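You operate a simulated robot arm through the tools that you are given. There is no shell and no other tool.

You run a simulated robot arm. Do the job below in one go: nothing can be reset, and whatever is moved stays where it is left.

## Task
Put things in order on the top of the purple bench. At the end: the red cartridge stands on top of the white pad; the yellow wiper stands where the blue pad stood; the brown small wooden brush stands where the yellow wiper stood; the blue pad from the top of the purple bench stands on top of the silver narrow aluminium panel; whatever was shut is shut again. Leave all else as you found it, and nothing knocked over.

Only the result counts: the job must be done as asked and must still hold three seconds after the hand-in. Knocking over, shifting, dropping, spilling or breaking anything else fails it.

## Robot
A 6-joint arm with a two-finger parallel gripper, fixed in place. Base frame: the origin is at the foot of the arm, x ahead of it, y to its left, z up; the work surface is at about z = 0.9. Readings come in m, rad, newtons and seconds.
With the tool pointing down near the work surface it reaches from about 0.36 to 0.76 m from the base axis. Its first joint turns from -1.152 to 1.152 rad. Payload 2.45 kg.
Tool frame: the origin (TCP) lies between the finger pads and is the grasp point; the fingertips stand 0.024 m ahead of it; z points along the fingers, y is the line along which they close. Largest opening 0.068 m; finger width 0.017, thickness 0.01; the body of the gripper, 0.04 by 0.07 m, starts 0.041 m behind the TCP.
Orientation is that of the tool frame in the base frame, as [roll, pitch, yaw] about the fixed x, y, z axes, in that order (R = Rz(yaw) Ry(pitch) Rx(roll)). With the fingers straight down and closing along the base's y, the tool's x points along the base's -x, its y along +y and its z along -z.

## Interface
- The arm moves only by the tool step_arm. Its argument "commands" is a list of rows, each an object of numbers (a shift or turn left out is 0, a gripper value left out holds the last): "tx", "ty", "tz": the shift along the tool's x, y, z in m; "ax", "ay", "az": the turn, a rotation vector about the tool's x, y, z in rad. In form: [{"tx": .., "ty": .., "tz": .., "ax": .., "ay": .., "az": ..}, ...]. A call has 1 to 20 rows; each row shifts and turns the commanded pose from where the row before left it, along the tool's axes as they then stand. "fingers" is the gripper command, from -1 (fully open) to 1 (shut), values between in proportion, set as the call begins (left out, the last holds). Rows are played at 5 a second. More than 0.05 m and 0.15 rad between two rows, or a gripper value outside its range, and nothing of the call is played. A pose out of reach is approached as far as the arm can. The call stops where the force on the tool passes 40 N (or 10 N more than at its start, if that is more) or the arm is blocked; 0.2 s more then pass. Each finger travels about 0.108 m/s and halts on what it meets, pressing with about 35 N; the grip force reading is that of the motor and also rises with nothing between the fingers. The clock runs only during rows and for 0.2 s after the last one: add rows that do not move to give the fingers time. It gives the time, the measured TCP pose, the force on the tool (base axes), the opening and the grip force at its end, in the units of the frame above (readings bear some noise), with the torque about the TCP (base axes, N m) and any sound that the robot's microphone picked up, and new pictures: "pictures" is both (left out), scene, wrist or none.
- Cameras (640 x 400 px; columns grow to the right, rows downward): "scene" is fixed at [0.1722, 0.4234, 1.4538]; the picture's right is [-0.68, -0.74, 0.00], its down [-0.49, 0.45, -0.75] and it looks along [0.55, -0.51, -0.66] (base axes); focal length 300 px, centre (320, 200). "wrist" rides on the gripper at [0.084, 0.011, -0.075] in the tool frame; the picture's right is [-0.13, 0.99, 0.00], its down [-0.60, -0.08, -0.79] and it looks along [-0.79, -0.10, 0.61] (tool axes); focal length 251 px, centre (320, 200). There is no depth. A picture from a camera that has moved, and an enlarged one, comes with that camera's place and axes in the base frame and with its lens.
- close_up(camera, box): a new picture of the part [left, top, right, bottom] of that camera's present view, enlarged. It takes no simulated time.
- close_job(): hands the job in; it is judged then, once.

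Nothing tells you positions but the pictures and the camera data. Unless the task says otherwise, let go and move clear before handing in.

The tools are called after "Call:" as name(argument=value, ...) on one line, values as JSON. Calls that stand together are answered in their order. step_arm: Moves the arm, as the interface text tells. Its arguments: {"type":"object","properties":{"commands":{"type":"array","items":{"type":"object","properties":{"tx":{"type":"number"},"ty":{"type":"number"},"tz":{"type":"number"},"ax":{"type":"number"},"ay":{"type":"number"},"az":{"type":"number"}}}},"fingers":{"type":"number"},"pictures":{"type":"string","enum":["both","scene","wrist","none"]}},"required":["commands"]} The other tools are called the same way: close_up (camera, box) takes an enlarged picture of a part of a camera's view; close_job () hands the job in.

At the start:

```text
t: 0.0
tcp_pos: [0.393, 0.1898, 1.24]
orientation: [-3.14, 0.0, 3.141]
wrist_force: [0.1, -0.1, -0.1]
ft_torque: [0.01, -0.01, 0.0]
grip_width: 0.0682
finger_force: 0.1
```

scene: 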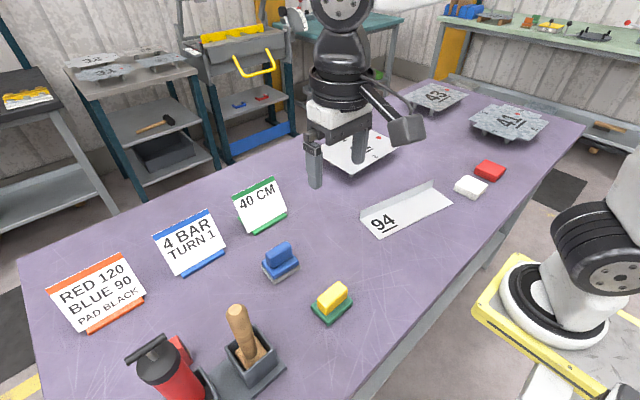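
wrist: 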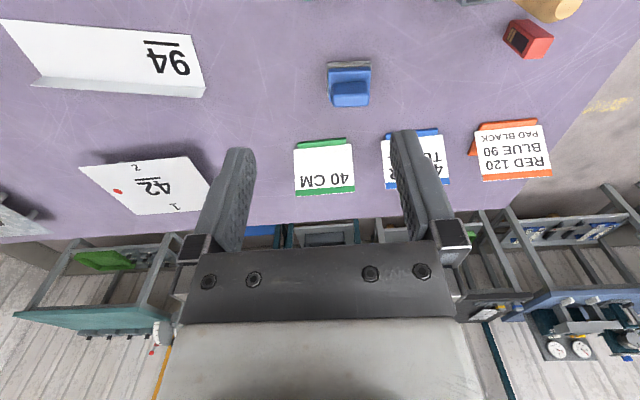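

I see a purple bench with signs, a blue wiper-like block, a yellow block, a brush in a holder, a red object near a white pad, and a panel marked 94. I'll look closer to identify each before moving anything.

Call:
close_up(camera="scene", box=[220, 200, 400, 340])

Call:
close_up(camera="scene", box=[340, 140, 540, 260])

Call:
close_up(camera="scene", box=[100, 280, 300, 400])

Call:
close_up(camera="scene", box=[300, 80, 560, 240])

Call:
close_up(camera="scene", box=[30, 170, 310, 345])

Call:
close_up(camera="wrist", box=[300, 0, 640, 210])

```text
2.86 times, centred on (310, 270) of scene
camera zoom: at [0.1722, 0.4234, 1.4538], right [-0.68, -0.74, 0.0], down [-0.49, 0.45, -0.75], along [0.55, -0.51, -0.66], focal length 857 px, centre (349, 0)
```

zoom: 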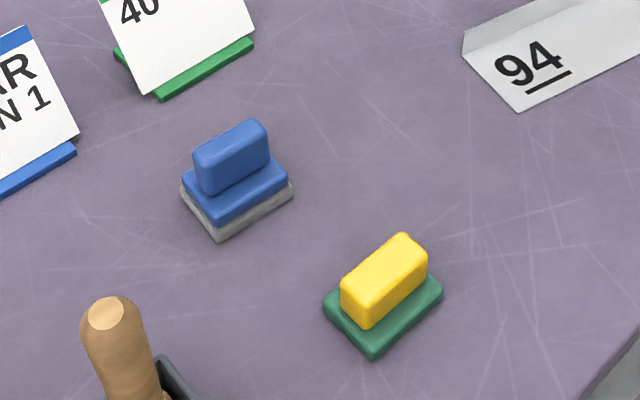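

```text
3.20 times, centred on (440, 200) of scene
camera zoom: at [0.1722, 0.4234, 1.4538], right [-0.68, -0.74, 0.0], down [-0.49, 0.45, -0.75], along [0.55, -0.51, -0.66], focal length 960 px, centre (-64, 200)
```

zoom: 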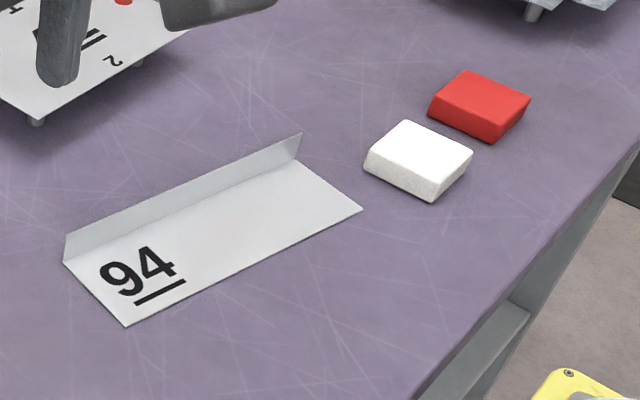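

```text
3.20 times, centred on (200, 340) of scene
camera zoom: at [0.1722, 0.4234, 1.4538], right [-0.68, -0.74, 0.0], down [-0.49, 0.45, -0.75], along [0.55, -0.51, -0.66], focal length 960 px, centre (704, -248)
```

zoom: 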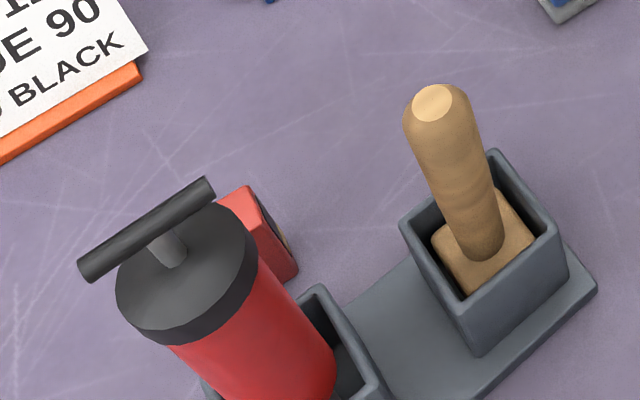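

```text
2.46 times, centred on (430, 160) of scene
camera zoom: at [0.1722, 0.4234, 1.4538], right [-0.68, -0.74, 0.0], down [-0.49, 0.45, -0.75], along [0.55, -0.51, -0.66], focal length 738 px, centre (49, 298)
```

zoom: 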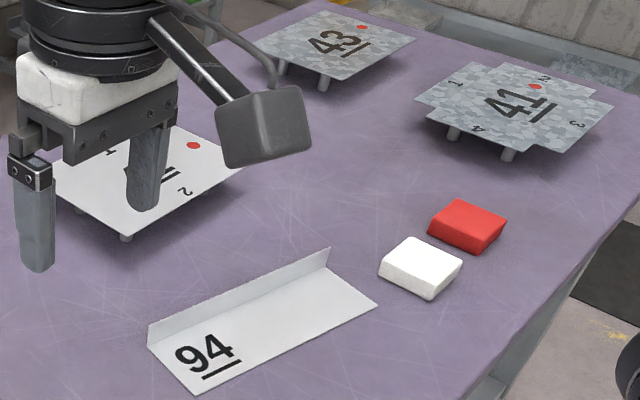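

```text
2.29 times, centred on (170, 258) of scene
camera zoom: at [0.1722, 0.4234, 1.4538], right [-0.68, -0.74, 0.0], down [-0.49, 0.45, -0.75], along [0.55, -0.51, -0.66], focal length 686 px, centre (663, 69)
```

zoom: 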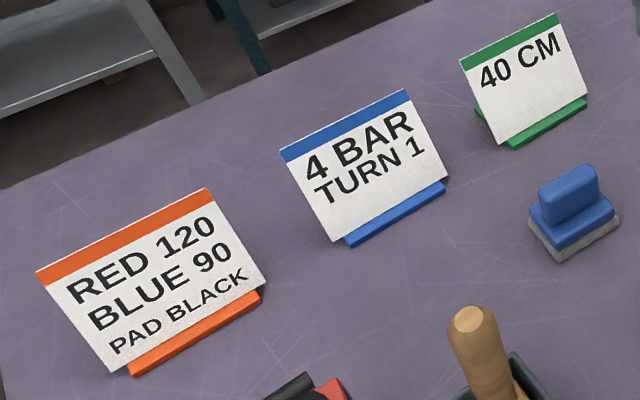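

```text
1.88 times, centred on (470, 105) of wrist
camera zoom: at [0.3074, 0.2005, 1.3126], right [0.13, 0.99, 0.0], down [0.6, -0.08, 0.79], along [0.79, -0.1, -0.61], focal length 473 px, centre (38, 379)
```

zoom: 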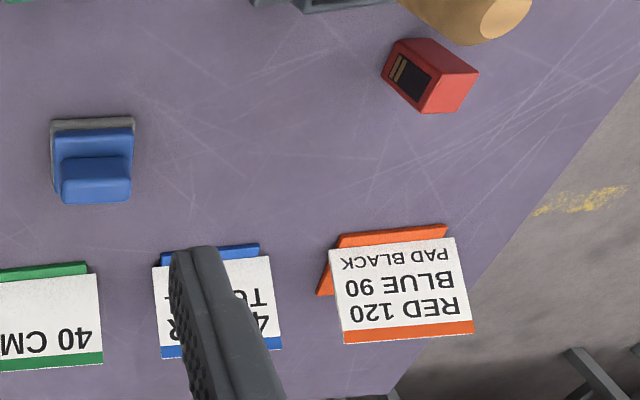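

The blue pad sits near (0.52, 0.22), the yellow wiper near (0.38, 0.20), the brush in its cup near (0.40, 0.38), and the red cartridge near (0.50, 0.45). The white pad is near (0.37, -0.37) and panel 94 near (0.44, -0.14). Next I lower the wrist camera to measure the blue and yellow items more exactly.

Call:
step_arm(commands=[{"tx": 0.005, "tz": 0.04}, {"tx": 0.005, "tz": 0.04}, {"tx": 0.005, "tz": 0.04}, {"tx": 0.005, "tz": 0.04}, {"tx": 0.003, "tz": 0.03}, {}], fingers=-1)

```text
t: 1.4
tcp_pos: [0.369, 0.1894, 1.0493]
orientation: [3.141, 0.0, -3.142]
wrist_force: [0.8, 1.0, 0.4]
ft_torque: [-0.01, 0.0, 0.01]
grip_width: 0.0677
finger_force: 0.0
camera wrist: at [0.2847, 0.2004, 1.1224], right [0.13, 0.99, 0.0], down [0.6, -0.08, 0.79], along [0.79, -0.1, -0.61], focal length 251 px, centre (320, 200)
```

scene: 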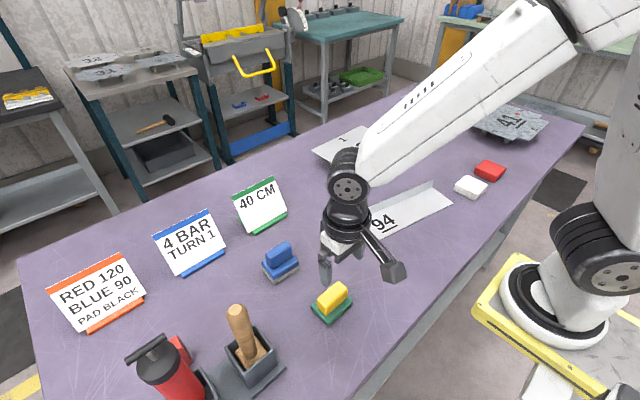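
wrist: 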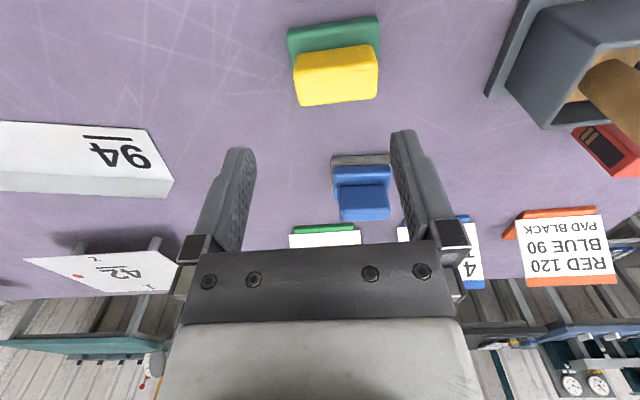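

Call:
close_up(camera="wrist", box=[260, 0, 420, 100])

Call:
close_up(camera="wrist", box=[300, 140, 420, 240])

Call:
close_up(camera="wrist", box=[460, 0, 640, 180])

Call:
close_up(camera="wrist", box=[0, 100, 200, 225])

```text
4.00 times, centred on (340, 50) of wrist
camera zoom: at [0.2847, 0.2004, 1.1224], right [0.13, 0.99, 0.0], down [0.6, -0.08, 0.79], along [0.79, -0.1, -0.61], focal length 1006 px, centre (240, 800)
```

zoom: 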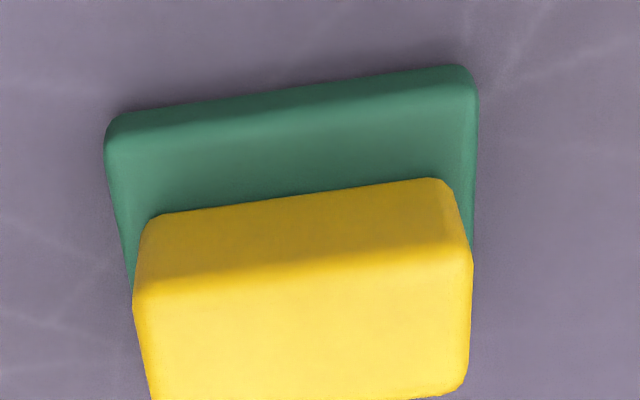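

```text
4.00 times, centred on (360, 190) of wrist
camera zoom: at [0.2847, 0.2004, 1.1224], right [0.13, 0.99, 0.0], down [0.6, -0.08, 0.79], along [0.79, -0.1, -0.61], focal length 1006 px, centre (160, 240)
```

zoom: 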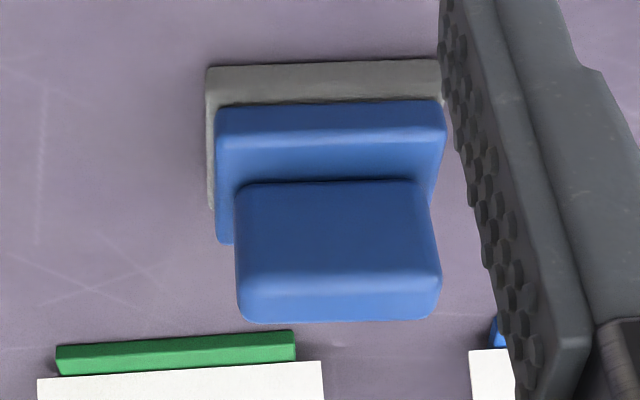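

```text
2.22 times, centred on (550, 90) of wrist
camera zoom: at [0.2847, 0.2004, 1.1224], right [0.13, 0.99, 0.0], down [0.6, -0.08, 0.79], along [0.79, -0.1, -0.61], focal length 559 px, centre (-191, 444)
```

zoom: 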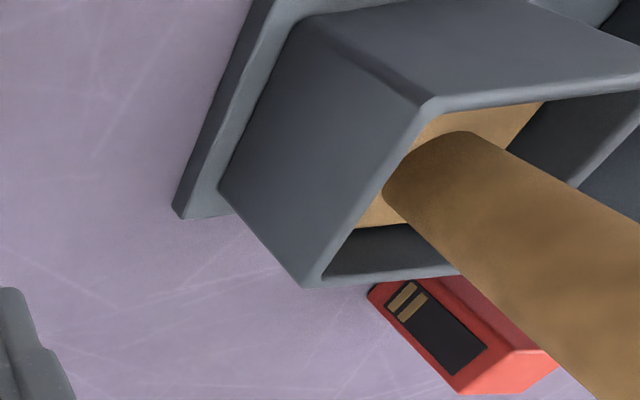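

```text
3.20 times, centred on (100, 162) of wrist
camera zoom: at [0.2847, 0.2004, 1.1224], right [0.13, 0.99, 0.0], down [0.6, -0.08, 0.79], along [0.79, -0.1, -0.61], focal length 805 px, centre (1024, 320)
```

zoom: 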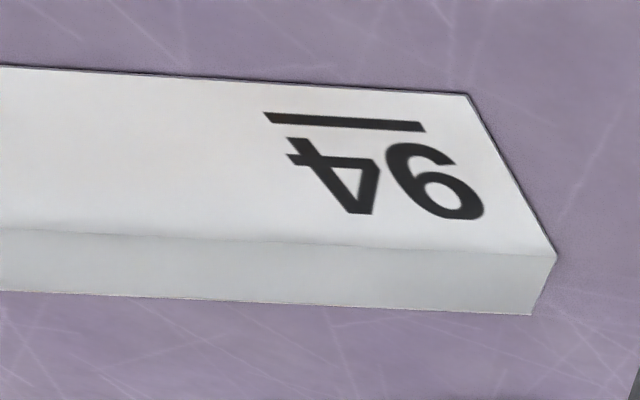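

The blue pad's base centre measures about (0.520, 0.219) with its handle along y (about -5°) and its top near z = 0.966. The yellow wiper measures about (0.382, 0.199). I'll move above the blue pad and turn the gripper so it closes across the thin side of the handle.

Call:
step_arm(commands=[{"tx": -0.038, "ty": 0.0075, "tz": -0.0077}, {"tx": -0.038, "ty": 0.0075, "tz": -0.0077}, {"tx": -0.038, "ty": 0.0075, "tz": -0.0077}, {"tx": -0.037, "ty": 0.0075, "tz": -0.0077}, {"az": -0.1485}, {"az": -0.1485}, {"az": -0.1485}, {"az": -0.1485}, {"az": -0.1485}, {"az": -0.1485}, {"az": -0.1485}, {"az": -0.1485}, {"az": -0.1485}, {"az": -0.1485}, {}])

```text
t: 4.6
tcp_pos: [0.521, 0.2199, 1.0798]
orientation: [3.141, -0.001, -1.651]
wrist_force: [-0.4, -0.4, 0.6]
ft_torque: [-0.04, 0.01, -0.02]
grip_width: 0.068
finger_force: 0.0
camera wrist: at [0.5017, 0.1366, 1.1537], right [-0.98, 0.21, 0.0], down [0.13, 0.6, 0.79], along [0.17, 0.78, -0.61], focal length 251 px, centre (320, 200)
```

scene: 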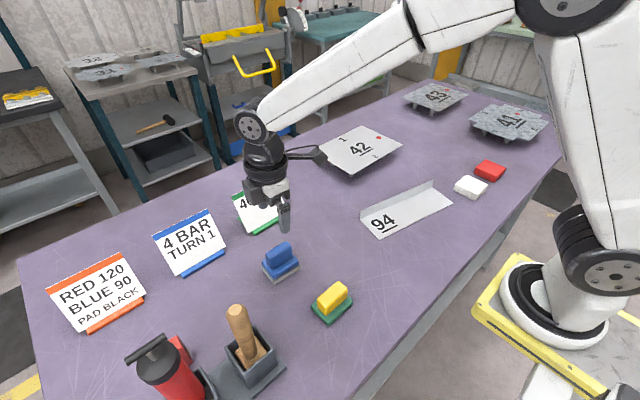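
wrist: 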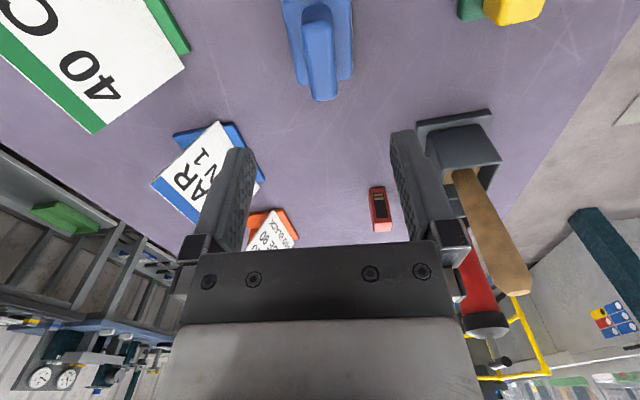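

The gripper is above the pad and lined up with the handle. I'll descend partway and check.

Call:
step_arm(commands=[{"tz": 0.04}, {"tz": 0.03}, {}])

Call:
close_up(camera="wrist", box=[220, 0, 420, 200])

Call:
close_up(camera="scene", box=[220, 150, 360, 300])

```text
t: 5.4
tcp_pos: [0.5202, 0.2192, 1.0086]
orientation: [3.141, 0.001, -1.655]
wrist_force: [-0.1, 0.6, 0.5]
ft_torque: [-0.01, 0.02, -0.02]
grip_width: 0.068
finger_force: 0.2
camera wrist: at [0.5015, 0.1364, 1.0829], right [-0.98, 0.21, 0.0], down [0.13, 0.6, 0.79], along [0.17, 0.78, -0.61], focal length 251 px, centre (320, 200)
```

scene: 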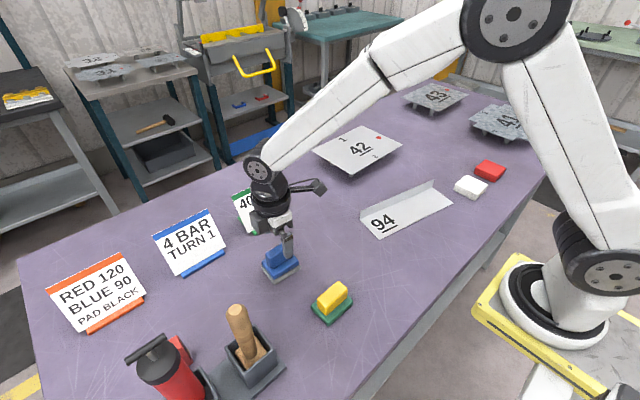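
wrist: 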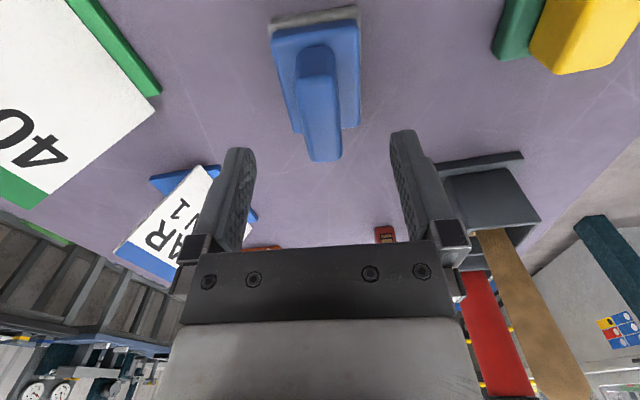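

```text
2.00 times, centred on (320, 100) of wrist
camera zoom: at [0.5015, 0.1364, 1.0829], right [-0.98, 0.21, 0.0], down [0.13, 0.6, 0.79], along [0.17, 0.78, -0.61], focal length 503 px, centre (320, 400)
```

zoom: 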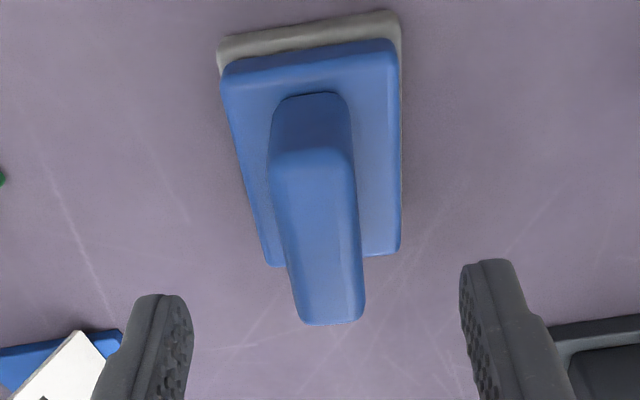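

```text
2.67 times, centred on (290, 225) of scene
camera zoom: at [0.1723, 0.4234, 1.4538], right [-0.68, -0.74, 0.0], down [-0.49, 0.45, -0.75], along [0.55, -0.51, -0.66], focal length 800 px, centre (400, 133)
```

zoom: 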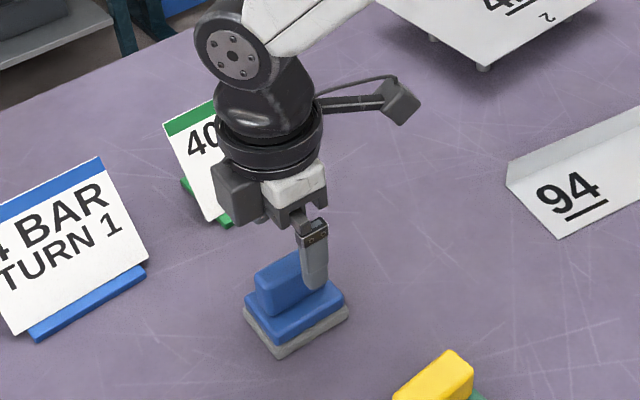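

The handle centre is within 3 mm of the tool axis. I'll go down so the fingertips stop just above the ledge, then close.

Call:
step_arm(commands=[{"tz": 0.02}, {"tz": 0.015}, {"tz": 0.012}, {}], pictures="both")

Call:
close_up(camera="wrist", box=[220, 50, 420, 250])

Call:
close_up(camera="scene", box=[240, 200, 340, 300])

```text
t: 6.4
tcp_pos: [0.5197, 0.2193, 0.9617]
orientation: [3.141, 0.0, -1.657]
wrist_force: [-0.5, 0.1, 0.2]
ft_torque: [0.0, 0.02, 0.05]
grip_width: 0.0677
finger_force: 0.1
camera wrist: at [0.5013, 0.1364, 1.036], right [-0.98, 0.21, 0.0], down [0.13, 0.6, 0.79], along [0.17, 0.78, -0.61], focal length 251 px, centre (320, 200)
```

scene: 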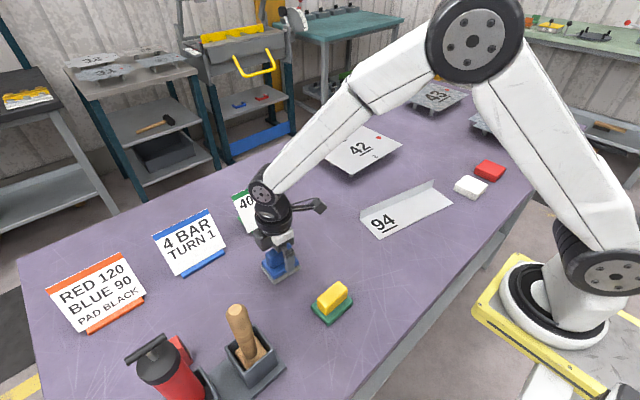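
wrist: 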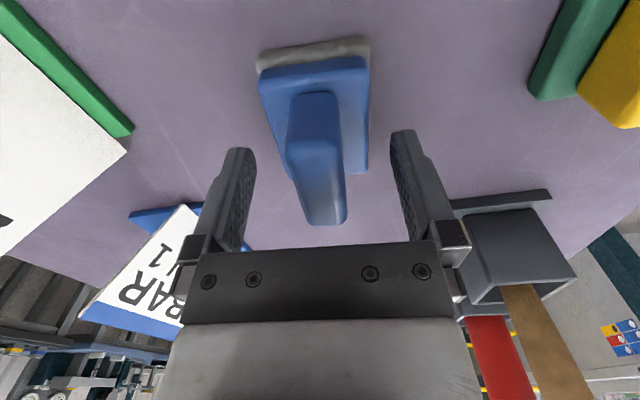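

```text
2.00 times, centred on (320, 150) of wrist
camera zoom: at [0.5013, 0.1364, 1.036], right [-0.98, 0.21, 0.0], down [0.13, 0.6, 0.79], along [0.17, 0.78, -0.61], focal length 503 px, centre (320, 300)
```

zoom: 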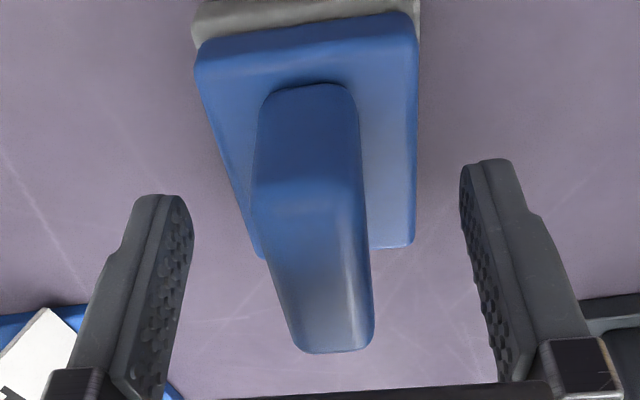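

```text
4.00 times, centred on (290, 250) of scene
camera zoom: at [0.1723, 0.4234, 1.4538], right [-0.68, -0.74, 0.0], down [-0.49, 0.45, -0.75], along [0.55, -0.51, -0.66], focal length 1200 px, centre (440, 0)
```

zoom: 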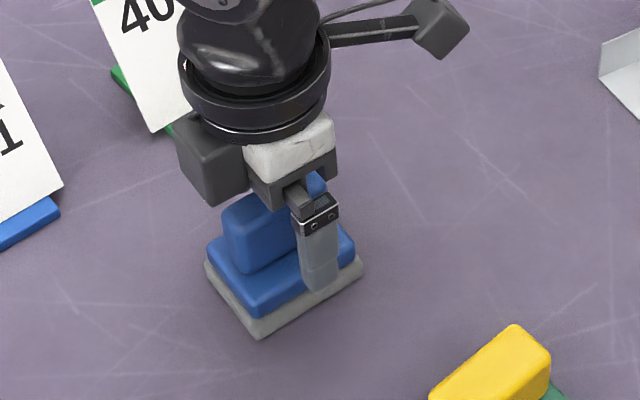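

Call:
step_arm(commands=[{}, {}, {}], fingers=1, pictures="wrist")

```text
t: 7.2
tcp_pos: [0.5199, 0.2194, 0.9623]
orientation: [3.141, 0.001, -1.656]
wrist_force: [-0.8, -0.5, 0.7]
ft_torque: [-0.01, -0.02, 0.01]
grip_width: 0.0214
finger_force: 35.2
camera wrist: at [0.5013, 0.1364, 1.0362], right [-0.98, 0.21, 0.0], down [0.13, 0.6, 0.79], along [0.17, 0.77, -0.61], focal length 251 px, centre (320, 200)
```

wrist: 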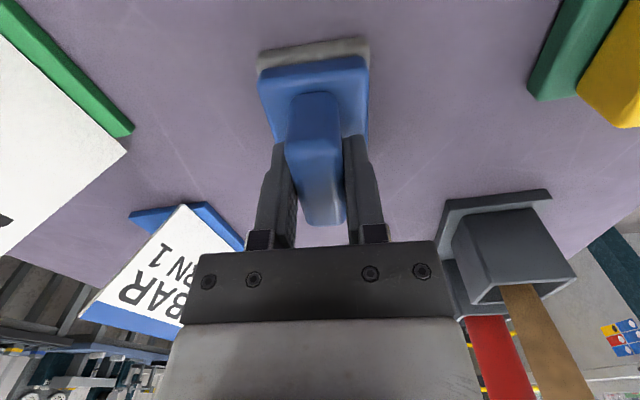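

The blue pad is gripped (opening 21 mm). I'll lift it, carry it to panel 94's centre near (0.437, -0.140), and align it with the panel.

Call:
step_arm(commands=[{"tz": -0.02}, {"tz": -0.045}, {"tz": -0.045}, {"tx": 0.0456, "ty": 0.0065}, {"tx": 0.0456, "ty": 0.0065}, {"tx": 0.0456, "ty": 0.0065}, {"tx": 0.0456, "ty": 0.0065}, {"tx": 0.0456, "ty": 0.0065}, {"tx": 0.0456, "ty": 0.0065}, {"tx": 0.0456, "ty": 0.0066}, {"tx": 0.0456, "ty": 0.0066}, {"az": 0.134}, {}])

Call:
close_up(camera="scene", box=[320, 140, 500, 260])

```text
t: 10.0
tcp_pos: [0.4372, -0.1366, 1.0721]
orientation: [-3.141, 0.0, -1.789]
wrist_force: [0.1, -0.1, -1.4]
ft_torque: [-0.07, 0.02, 0.02]
grip_width: 0.0211
finger_force: 34.2
camera wrist: at [0.4075, -0.2182, 1.1457], right [-0.94, 0.34, 0.0], down [0.21, 0.57, 0.79], along [0.27, 0.75, -0.61], focal length 251 px, centre (320, 200)
```

scene: 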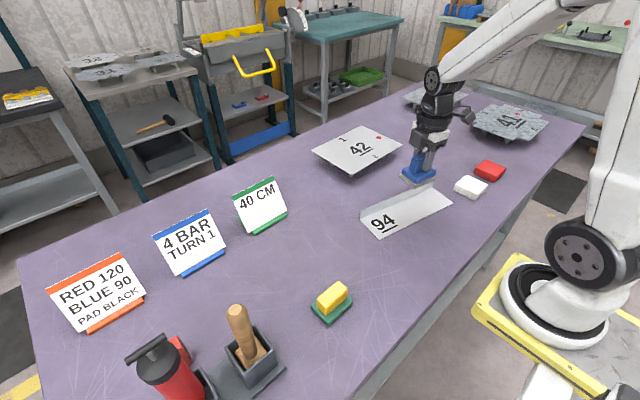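
wrist: 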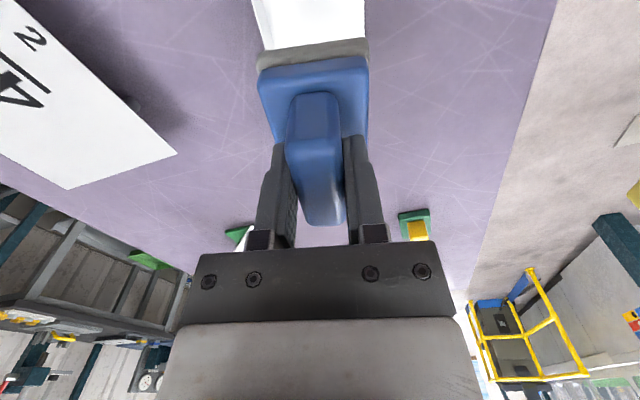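

```text
3.33 times, centred on (410, 200) of scene
camera zoom: at [0.1723, 0.4233, 1.4538], right [-0.68, -0.74, 0.0], down [-0.49, 0.45, -0.75], along [0.55, -0.51, -0.66], focal length 1000 px, centre (20, 200)
```

zoom: 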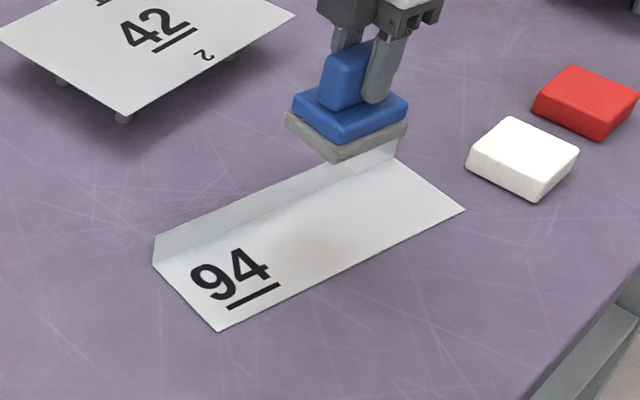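

Call:
close_up(camera="wrist", box=[220, 0, 420, 120])

Call:
step_arm(commands=[{"tz": 0.04}, {"tz": 0.025}, {}])

Call:
close_up(camera="wrist", box=[220, 0, 420, 120])

Call:
close_up(camera="scene", box=[340, 150, 480, 250])

```text
3.20 times, centred on (320, 60) of wrist
camera zoom: at [0.4075, -0.2182, 1.1457], right [-0.94, 0.34, 0.0], down [0.21, 0.57, 0.79], along [0.27, 0.75, -0.61], focal length 805 px, centre (320, 648)
```

zoom: 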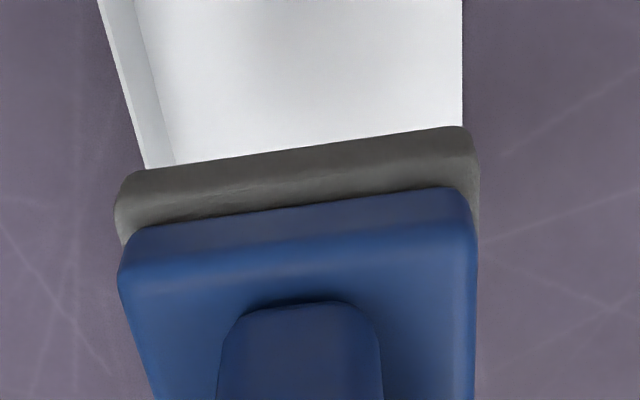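

```text
t: 10.8
tcp_pos: [0.4377, -0.1376, 1.0071]
orientation: [-3.141, 0.0, -1.789]
wrist_force: [1.0, 0.1, -0.5]
ft_torque: [-0.01, 0.02, -0.02]
grip_width: 0.0213
finger_force: 34.7
camera wrist: at [0.407, -0.2185, 1.0811], right [-0.94, 0.34, 0.0], down [0.21, 0.57, 0.79], along [0.27, 0.75, -0.61], focal length 251 px, centre (320, 200)
```

scene: 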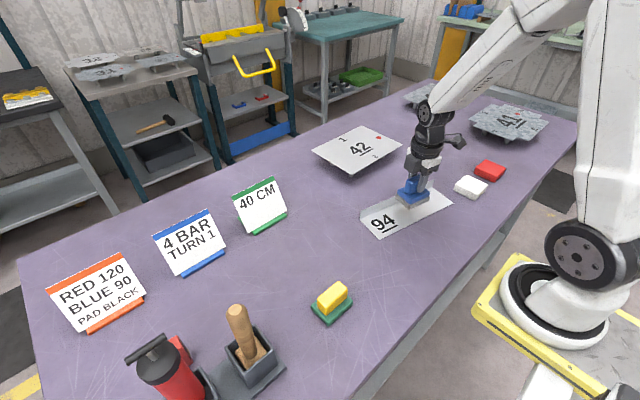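
wrist: 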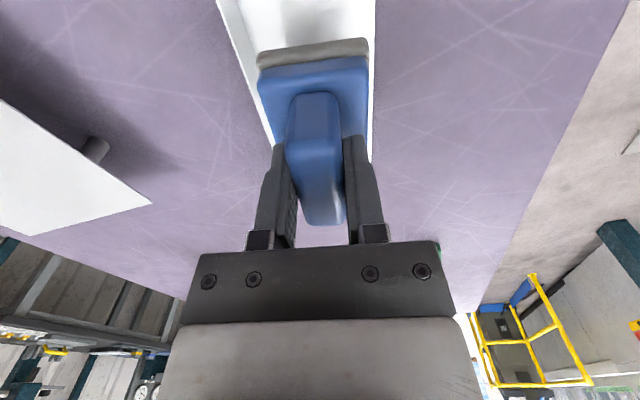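

```text
3.20 times, centred on (320, 60) of wrist
camera zoom: at [0.407, -0.2185, 1.0811], right [-0.94, 0.34, 0.0], down [0.21, 0.57, 0.79], along [0.27, 0.75, -0.61], focal length 805 px, centre (320, 648)
```

zoom: 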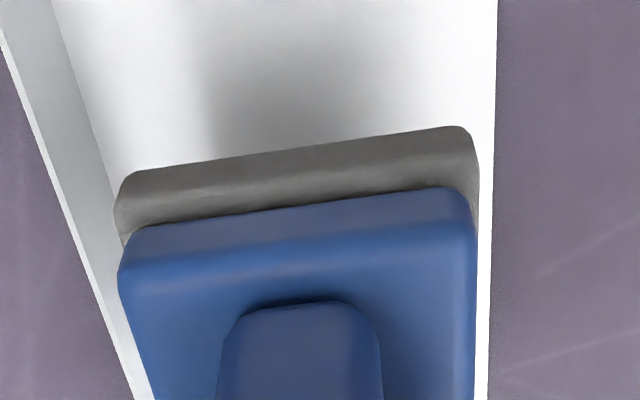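

```text
4.00 times, centred on (410, 200) of scene
camera zoom: at [0.1723, 0.4233, 1.4538], right [-0.68, -0.74, 0.0], down [-0.49, 0.45, -0.75], along [0.55, -0.51, -0.66], focal length 1200 px, centre (-40, 200)
```

zoom: 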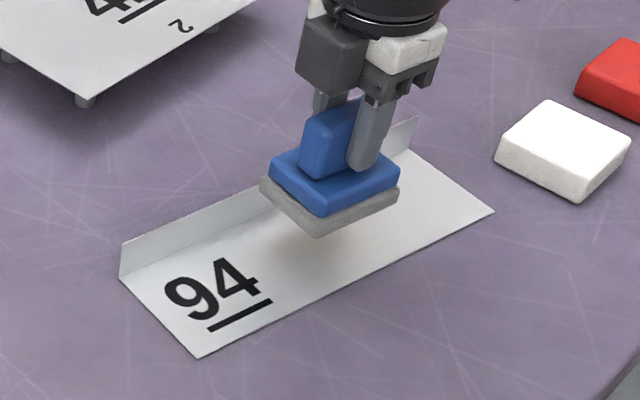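

The pad is centred across the panel with about 11 to 13 mm of clearance on each side. I'll lower it gently.

Call:
step_arm(commands=[{"tz": 0.025}, {"tz": 0.015}, {"tz": 0.002}, {}], pictures="none")

Call:
step_arm(commands=[{"tz": 0.0015}, {}], pictures="wrist")

```text
t: 11.8
tcp_pos: [0.4372, -0.1387, 0.9646]
orientation: [-3.141, 0.0, -1.788]
wrist_force: [-0.2, 0.0, -0.7]
ft_torque: [-0.04, -0.03, 0.0]
grip_width: 0.0212
finger_force: 34.8
```

```text
t: 12.4
tcp_pos: [0.4367, -0.1387, 0.9632]
orientation: [-3.139, 0.0, -1.79]
wrist_force: [-6.0, 2.5, 24.1]
ft_torque: [0.15, 0.27, 0.0]
grip_width: 0.0215
finger_force: 35.1
camera wrist: at [0.4073, -0.219, 1.0388], right [-0.94, 0.34, 0.0], down [0.21, 0.57, 0.79], along [0.27, 0.74, -0.61], focal length 251 px, centre (320, 200)
```

wrist: 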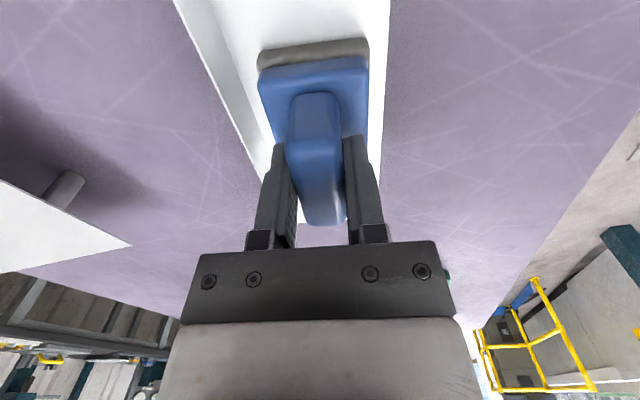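

The pad touches the panel at TCP z = 0.963. I'll ease off 1 mm and open partway so the fingers clear the flange.

Call:
step_arm(commands=[{"tz": -0.0012}, {}], pictures="none")

Call:
step_arm(commands=[{}, {}], fingers=-0.3, pictures="wrist")

Call:
step_arm(commands=[{"tz": -0.02}, {"tz": -0.04}, {"tz": -0.05}, {}])

Call:
close_up(camera="wrist", box=[220, 0, 420, 120])

Call:
close_up(camera="scene", box=[340, 150, 480, 250])

```text
t: 13.0
tcp_pos: [0.4376, -0.1401, 0.9653]
orientation: [3.142, -0.001, -1.789]
wrist_force: [0.5, -1.7, 5.5]
ft_torque: [-0.12, -0.07, -0.01]
grip_width: 0.0213
finger_force: 35.5
```

```text
t: 13.6
tcp_pos: [0.437, -0.1395, 0.9641]
orientation: [-3.141, 0.0, -1.788]
wrist_force: [-0.3, 0.5, 0.3]
ft_torque: [-0.01, -0.03, -0.02]
grip_width: 0.0441
finger_force: 0.1
camera wrist: at [0.4075, -0.2189, 1.039], right [-0.94, 0.34, 0.0], down [0.21, 0.57, 0.79], along [0.27, 0.75, -0.61], focal length 251 px, centre (320, 200)
```

wrist: 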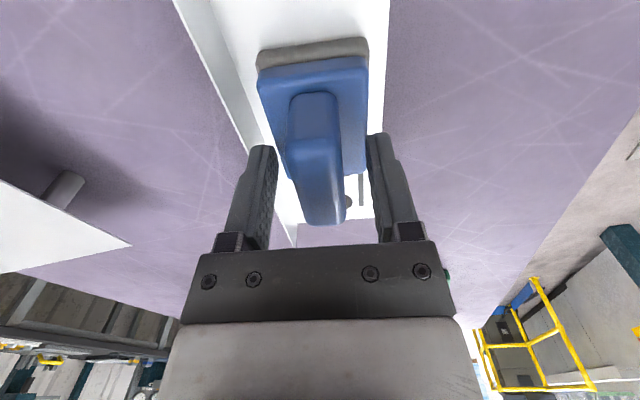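

```text
t: 14.6
tcp_pos: [0.4374, -0.1381, 1.0753]
orientation: [3.141, -0.001, -1.789]
wrist_force: [0.4, -0.3, -0.2]
ft_torque: [-0.01, 0.01, -0.02]
grip_width: 0.0442
finger_force: 0.1
camera wrist: at [0.4072, -0.2186, 1.1497], right [-0.94, 0.34, 0.0], down [0.21, 0.57, 0.79], along [0.27, 0.75, -0.61], focal length 251 px, centre (320, 200)
```

scene: 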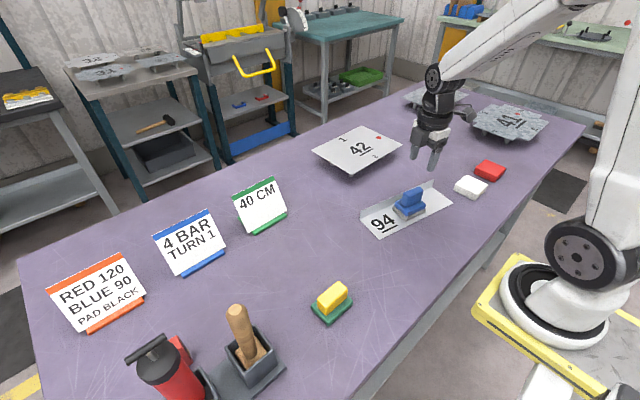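
wrist: 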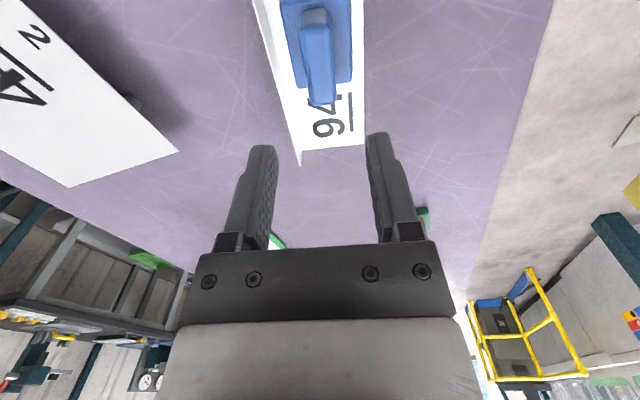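

```text
3.20 times, centred on (320, 60) of wrist
camera zoom: at [0.4072, -0.2186, 1.1497], right [-0.94, 0.34, 0.0], down [0.21, 0.57, 0.79], along [0.27, 0.75, -0.61], focal length 805 px, centre (320, 648)
```

zoom: 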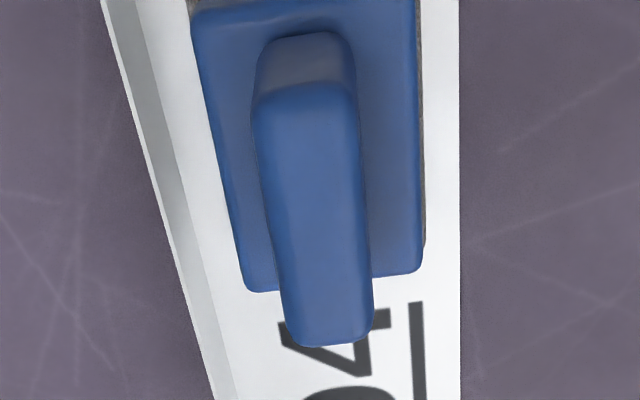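

```text
4.00 times, centred on (410, 200) of scene
camera zoom: at [0.1722, 0.4234, 1.4538], right [-0.68, -0.74, 0.0], down [-0.49, 0.45, -0.75], along [0.55, -0.51, -0.66], focal length 1200 px, centre (-40, 200)
```

zoom: 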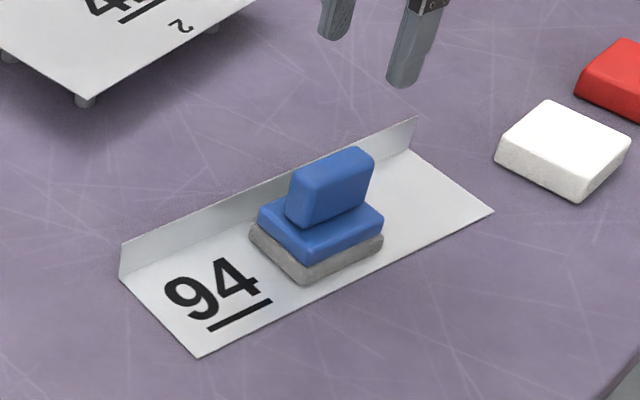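

The blue pad stands squarely on the panel. Next is the yellow wiper: I'll move above it and align.

Call:
step_arm(commands=[{"tx": -0.0394, "ty": 0.01584}, {"tx": -0.0394, "ty": 0.01584}, {"tx": -0.0394, "ty": 0.01584}, {"tx": -0.0394, "ty": 0.01584}, {"tx": -0.0394, "ty": 0.01584}, {"tx": -0.0394, "ty": 0.01584}, {"tx": -0.0394, "ty": 0.01584}, {"tx": -0.0394, "ty": 0.01584}, {"az": -0.1}, {"az": -0.1}, {"tz": 0.03}, {"tz": 0.03}, {}], fingers=-1)

Call:
close_up(camera="wrist", box=[220, 0, 420, 200])

Call:
close_up(camera="scene", box=[280, 200, 420, 340])

```text
t: 17.4
tcp_pos: [0.3837, 0.1959, 1.0138]
orientation: [-3.141, 0.001, -1.592]
wrist_force: [0.4, -0.2, -0.4]
ft_torque: [0.01, 0.01, 0.02]
grip_width: 0.0681
finger_force: 0.1
camera wrist: at [0.3696, 0.1126, 1.0886], right [-0.99, 0.15, 0.0], down [0.09, 0.6, 0.79], along [0.12, 0.78, -0.61], focal length 251 px, centre (320, 200)
```

scene: 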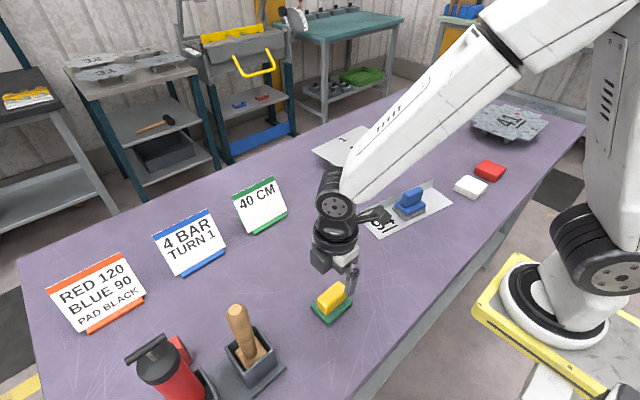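
wrist: 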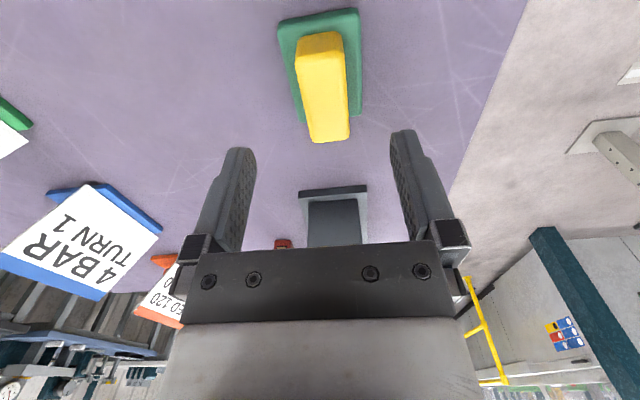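

```text
2.00 times, centred on (320, 100) of wrist
camera zoom: at [0.3696, 0.1126, 1.0886], right [-0.99, 0.15, 0.0], down [0.09, 0.6, 0.79], along [0.12, 0.78, -0.61], focal length 503 px, centre (320, 400)
```

zoom: 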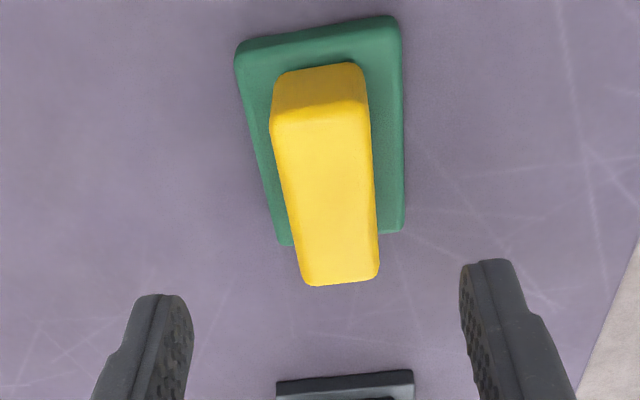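

```text
2.86 times, centred on (350, 270) of scene
camera zoom: at [0.1723, 0.4234, 1.4538], right [-0.68, -0.74, 0.0], down [-0.49, 0.45, -0.75], along [0.55, -0.51, -0.66], focal length 857 px, centre (234, 0)
```

zoom: 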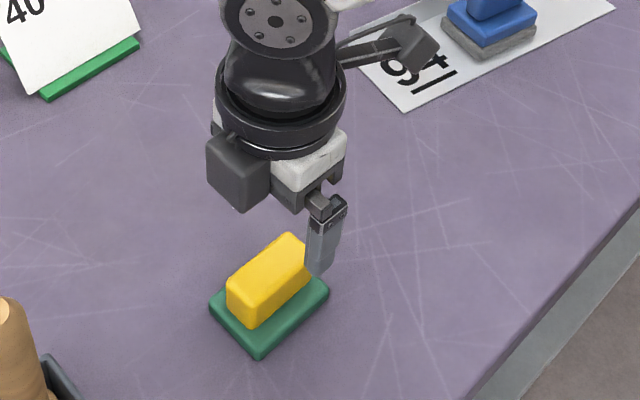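

The wiper's handle centre is near (0.379, 0.200), its top near 0.949 and its ledge near 0.92. I'll correct by a few millimetres, go down and grip.

Call:
step_arm(commands=[{"tx": -0.0039, "ty": 0.0046}, {"tz": 0.03}, {"tz": 0.02}, {"tz": 0.0125}, {}])

Call:
close_up(camera="wrist", box=[220, 50, 420, 250])

Call:
close_up(camera="scene", box=[290, 220, 400, 330])

```text
t: 18.6
tcp_pos: [0.3774, 0.1997, 0.9519]
orientation: [3.141, 0.0, -1.59]
wrist_force: [0.9, -0.7, -0.3]
ft_torque: [0.01, 0.0, -0.02]
grip_width: 0.0678
finger_force: 0.0
camera wrist: at [0.365, 0.1159, 1.0264], right [-0.99, 0.15, 0.0], down [0.09, 0.6, 0.79], along [0.12, 0.78, -0.61], focal length 251 px, centre (320, 200)
```

scene: 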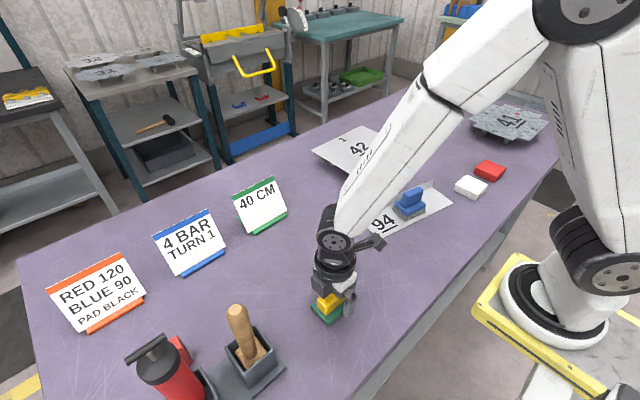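
wrist: 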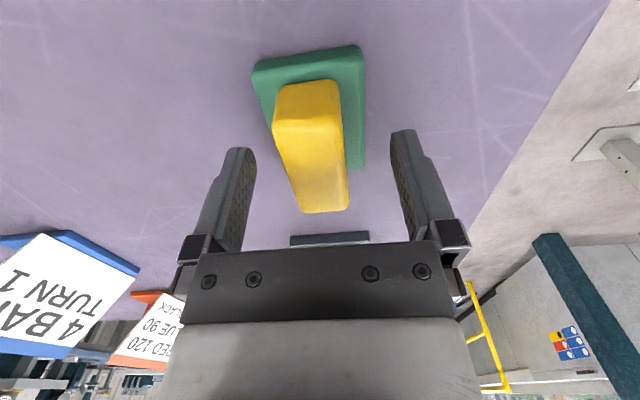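

```text
2.00 times, centred on (320, 150) of wrist
camera zoom: at [0.365, 0.1159, 1.0264], right [-0.99, 0.15, 0.0], down [0.09, 0.6, 0.79], along [0.12, 0.78, -0.61], focal length 503 px, centre (320, 300)
```

zoom: 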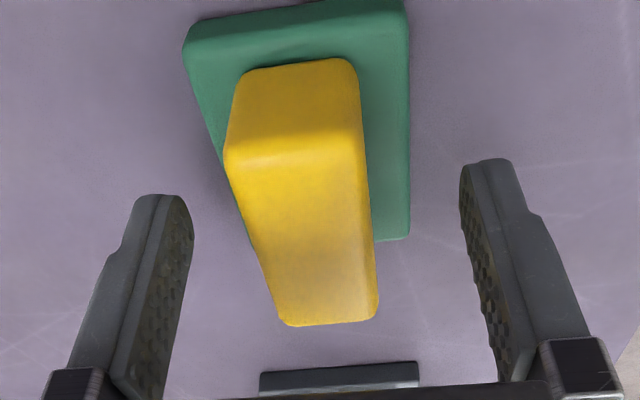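

```text
3.64 times, centred on (345, 275) of scene
camera zoom: at [0.1723, 0.4234, 1.4538], right [-0.68, -0.74, 0.0], down [-0.49, 0.45, -0.75], along [0.55, -0.51, -0.66], focal length 1091 px, centre (229, -73)
```

zoom: 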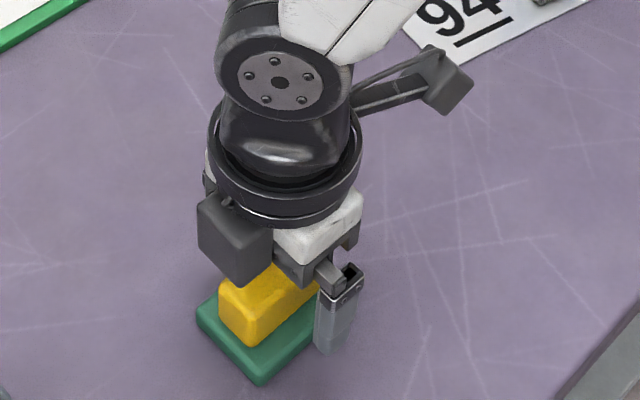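

Aligned; closing on the wiper's handle.

Call:
step_arm(commands=[{}, {}, {}], fingers=1, pictures="wrist")

```text
t: 19.4
tcp_pos: [0.3778, 0.2, 0.9526]
orientation: [3.14, -0.001, -1.591]
wrist_force: [0.3, -0.4, -0.6]
ft_torque: [-0.01, -0.04, 0.0]
grip_width: 0.0275
finger_force: 34.9
camera wrist: at [0.365, 0.1159, 1.0266], right [-0.99, 0.15, 0.0], down [0.09, 0.6, 0.79], along [0.12, 0.78, -0.61], focal length 251 px, centre (320, 200)
```

wrist: 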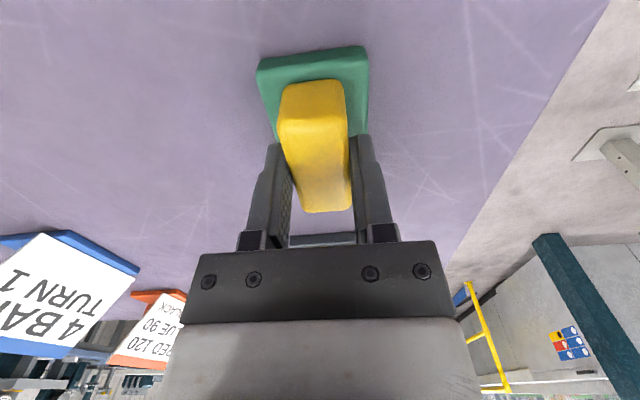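

The wiper is gripped. I'll lift it and carry it to the blue pad's old spot at (0.520, 0.219).

Call:
step_arm(commands=[{"tz": -0.02}, {"tz": -0.04}, {"tz": -0.04}, {"tx": -0.0056, "ty": -0.0354}, {"tx": -0.0056, "ty": -0.0354}, {"tx": -0.0056, "ty": -0.0354}, {"tx": -0.0057, "ty": -0.0354}, {"az": 0.05}, {}], pictures="wrist")

```text
t: 21.4
tcp_pos: [0.5217, 0.2206, 1.053]
orientation: [3.141, -0.001, -1.64]
wrist_force: [0.1, -0.4, -0.3]
ft_torque: [0.03, 0.05, -0.04]
grip_width: 0.0271
finger_force: 35.4
camera wrist: at [0.503, 0.1367, 1.127], right [-0.98, 0.2, 0.0], down [0.12, 0.6, 0.79], along [0.16, 0.78, -0.61], focal length 251 px, centre (320, 200)
```

wrist: 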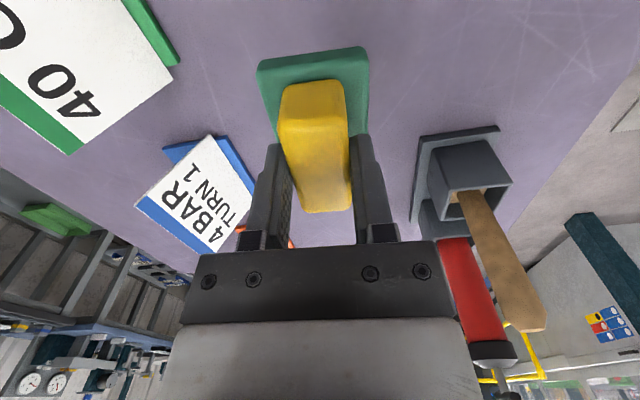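

Call:
step_arm(commands=[{"ty": 0.001, "tx": 0.001, "tz": 0.04}, {"tz": 0.04}, {"tz": 0.017}, {}], pictures="none")

Call:
step_arm(commands=[{"tz": 0.0015}, {}], pictures="none")

```text
t: 22.4
tcp_pos: [0.5199, 0.2186, 0.9547]
orientation: [-3.141, 0.0, -1.638]
wrist_force: [-0.1, -0.6, -0.8]
ft_torque: [-0.04, -0.01, -0.03]
grip_width: 0.0273
finger_force: 35.0
```

```text
t: 23.0
tcp_pos: [0.5181, 0.2185, 0.9528]
orientation: [-3.142, 0.0, -1.639]
wrist_force: [-0.6, -0.1, -1.0]
ft_torque: [-0.04, 0.0, 0.0]
grip_width: 0.0272
finger_force: 35.2
```

Call:
step_arm(commands=[{"tz": 0.0012}, {}], pictures="scene")

Call:
close_up(camera="scene", box=[240, 200, 340, 300])

```text
t: 23.6
tcp_pos: [0.519, 0.2196, 0.9522]
orientation: [-3.14, 0.0, -1.638]
wrist_force: [-0.1, 0.5, -0.5]
ft_torque: [-0.02, 0.0, -0.01]
grip_width: 0.0275
finger_force: 34.6
```

scene: 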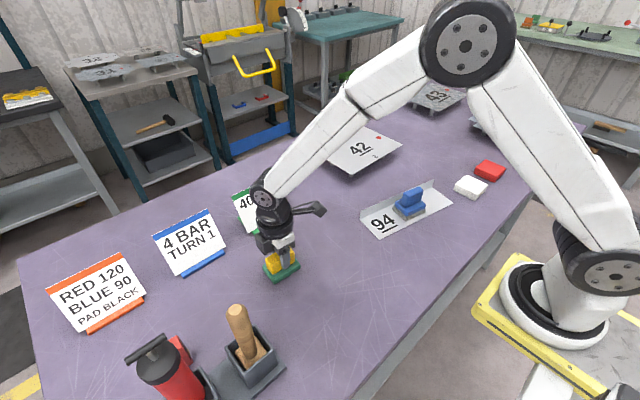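

```text
4.00 times, centred on (290, 250) of scene
camera zoom: at [0.1723, 0.4234, 1.4538], right [-0.68, -0.74, 0.0], down [-0.49, 0.45, -0.75], along [0.55, -0.51, -0.66], focal length 1200 px, centre (440, 0)
```

zoom: 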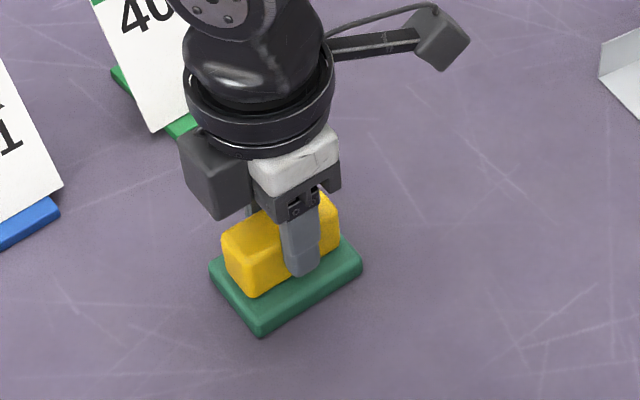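

Call:
step_arm(commands=[{"tz": 0.001}, {}], pictures="none")

Call:
step_arm(commands=[{"tz": 0.001}, {}], pictures="none")

```text
t: 24.2
tcp_pos: [0.5207, 0.2193, 0.9532]
orientation: [-3.14, 0.0, -1.638]
wrist_force: [-4.3, 1.0, 11.4]
ft_torque: [-0.08, 0.14, 0.03]
grip_width: 0.0273
finger_force: 35.0
```

```text
t: 24.8
tcp_pos: [0.5199, 0.2186, 0.9515]
orientation: [-3.138, 0.003, -1.64]
wrist_force: [-6.4, -2.4, 29.5]
ft_torque: [-0.3, 0.27, 0.04]
grip_width: 0.027
finger_force: 34.9
```

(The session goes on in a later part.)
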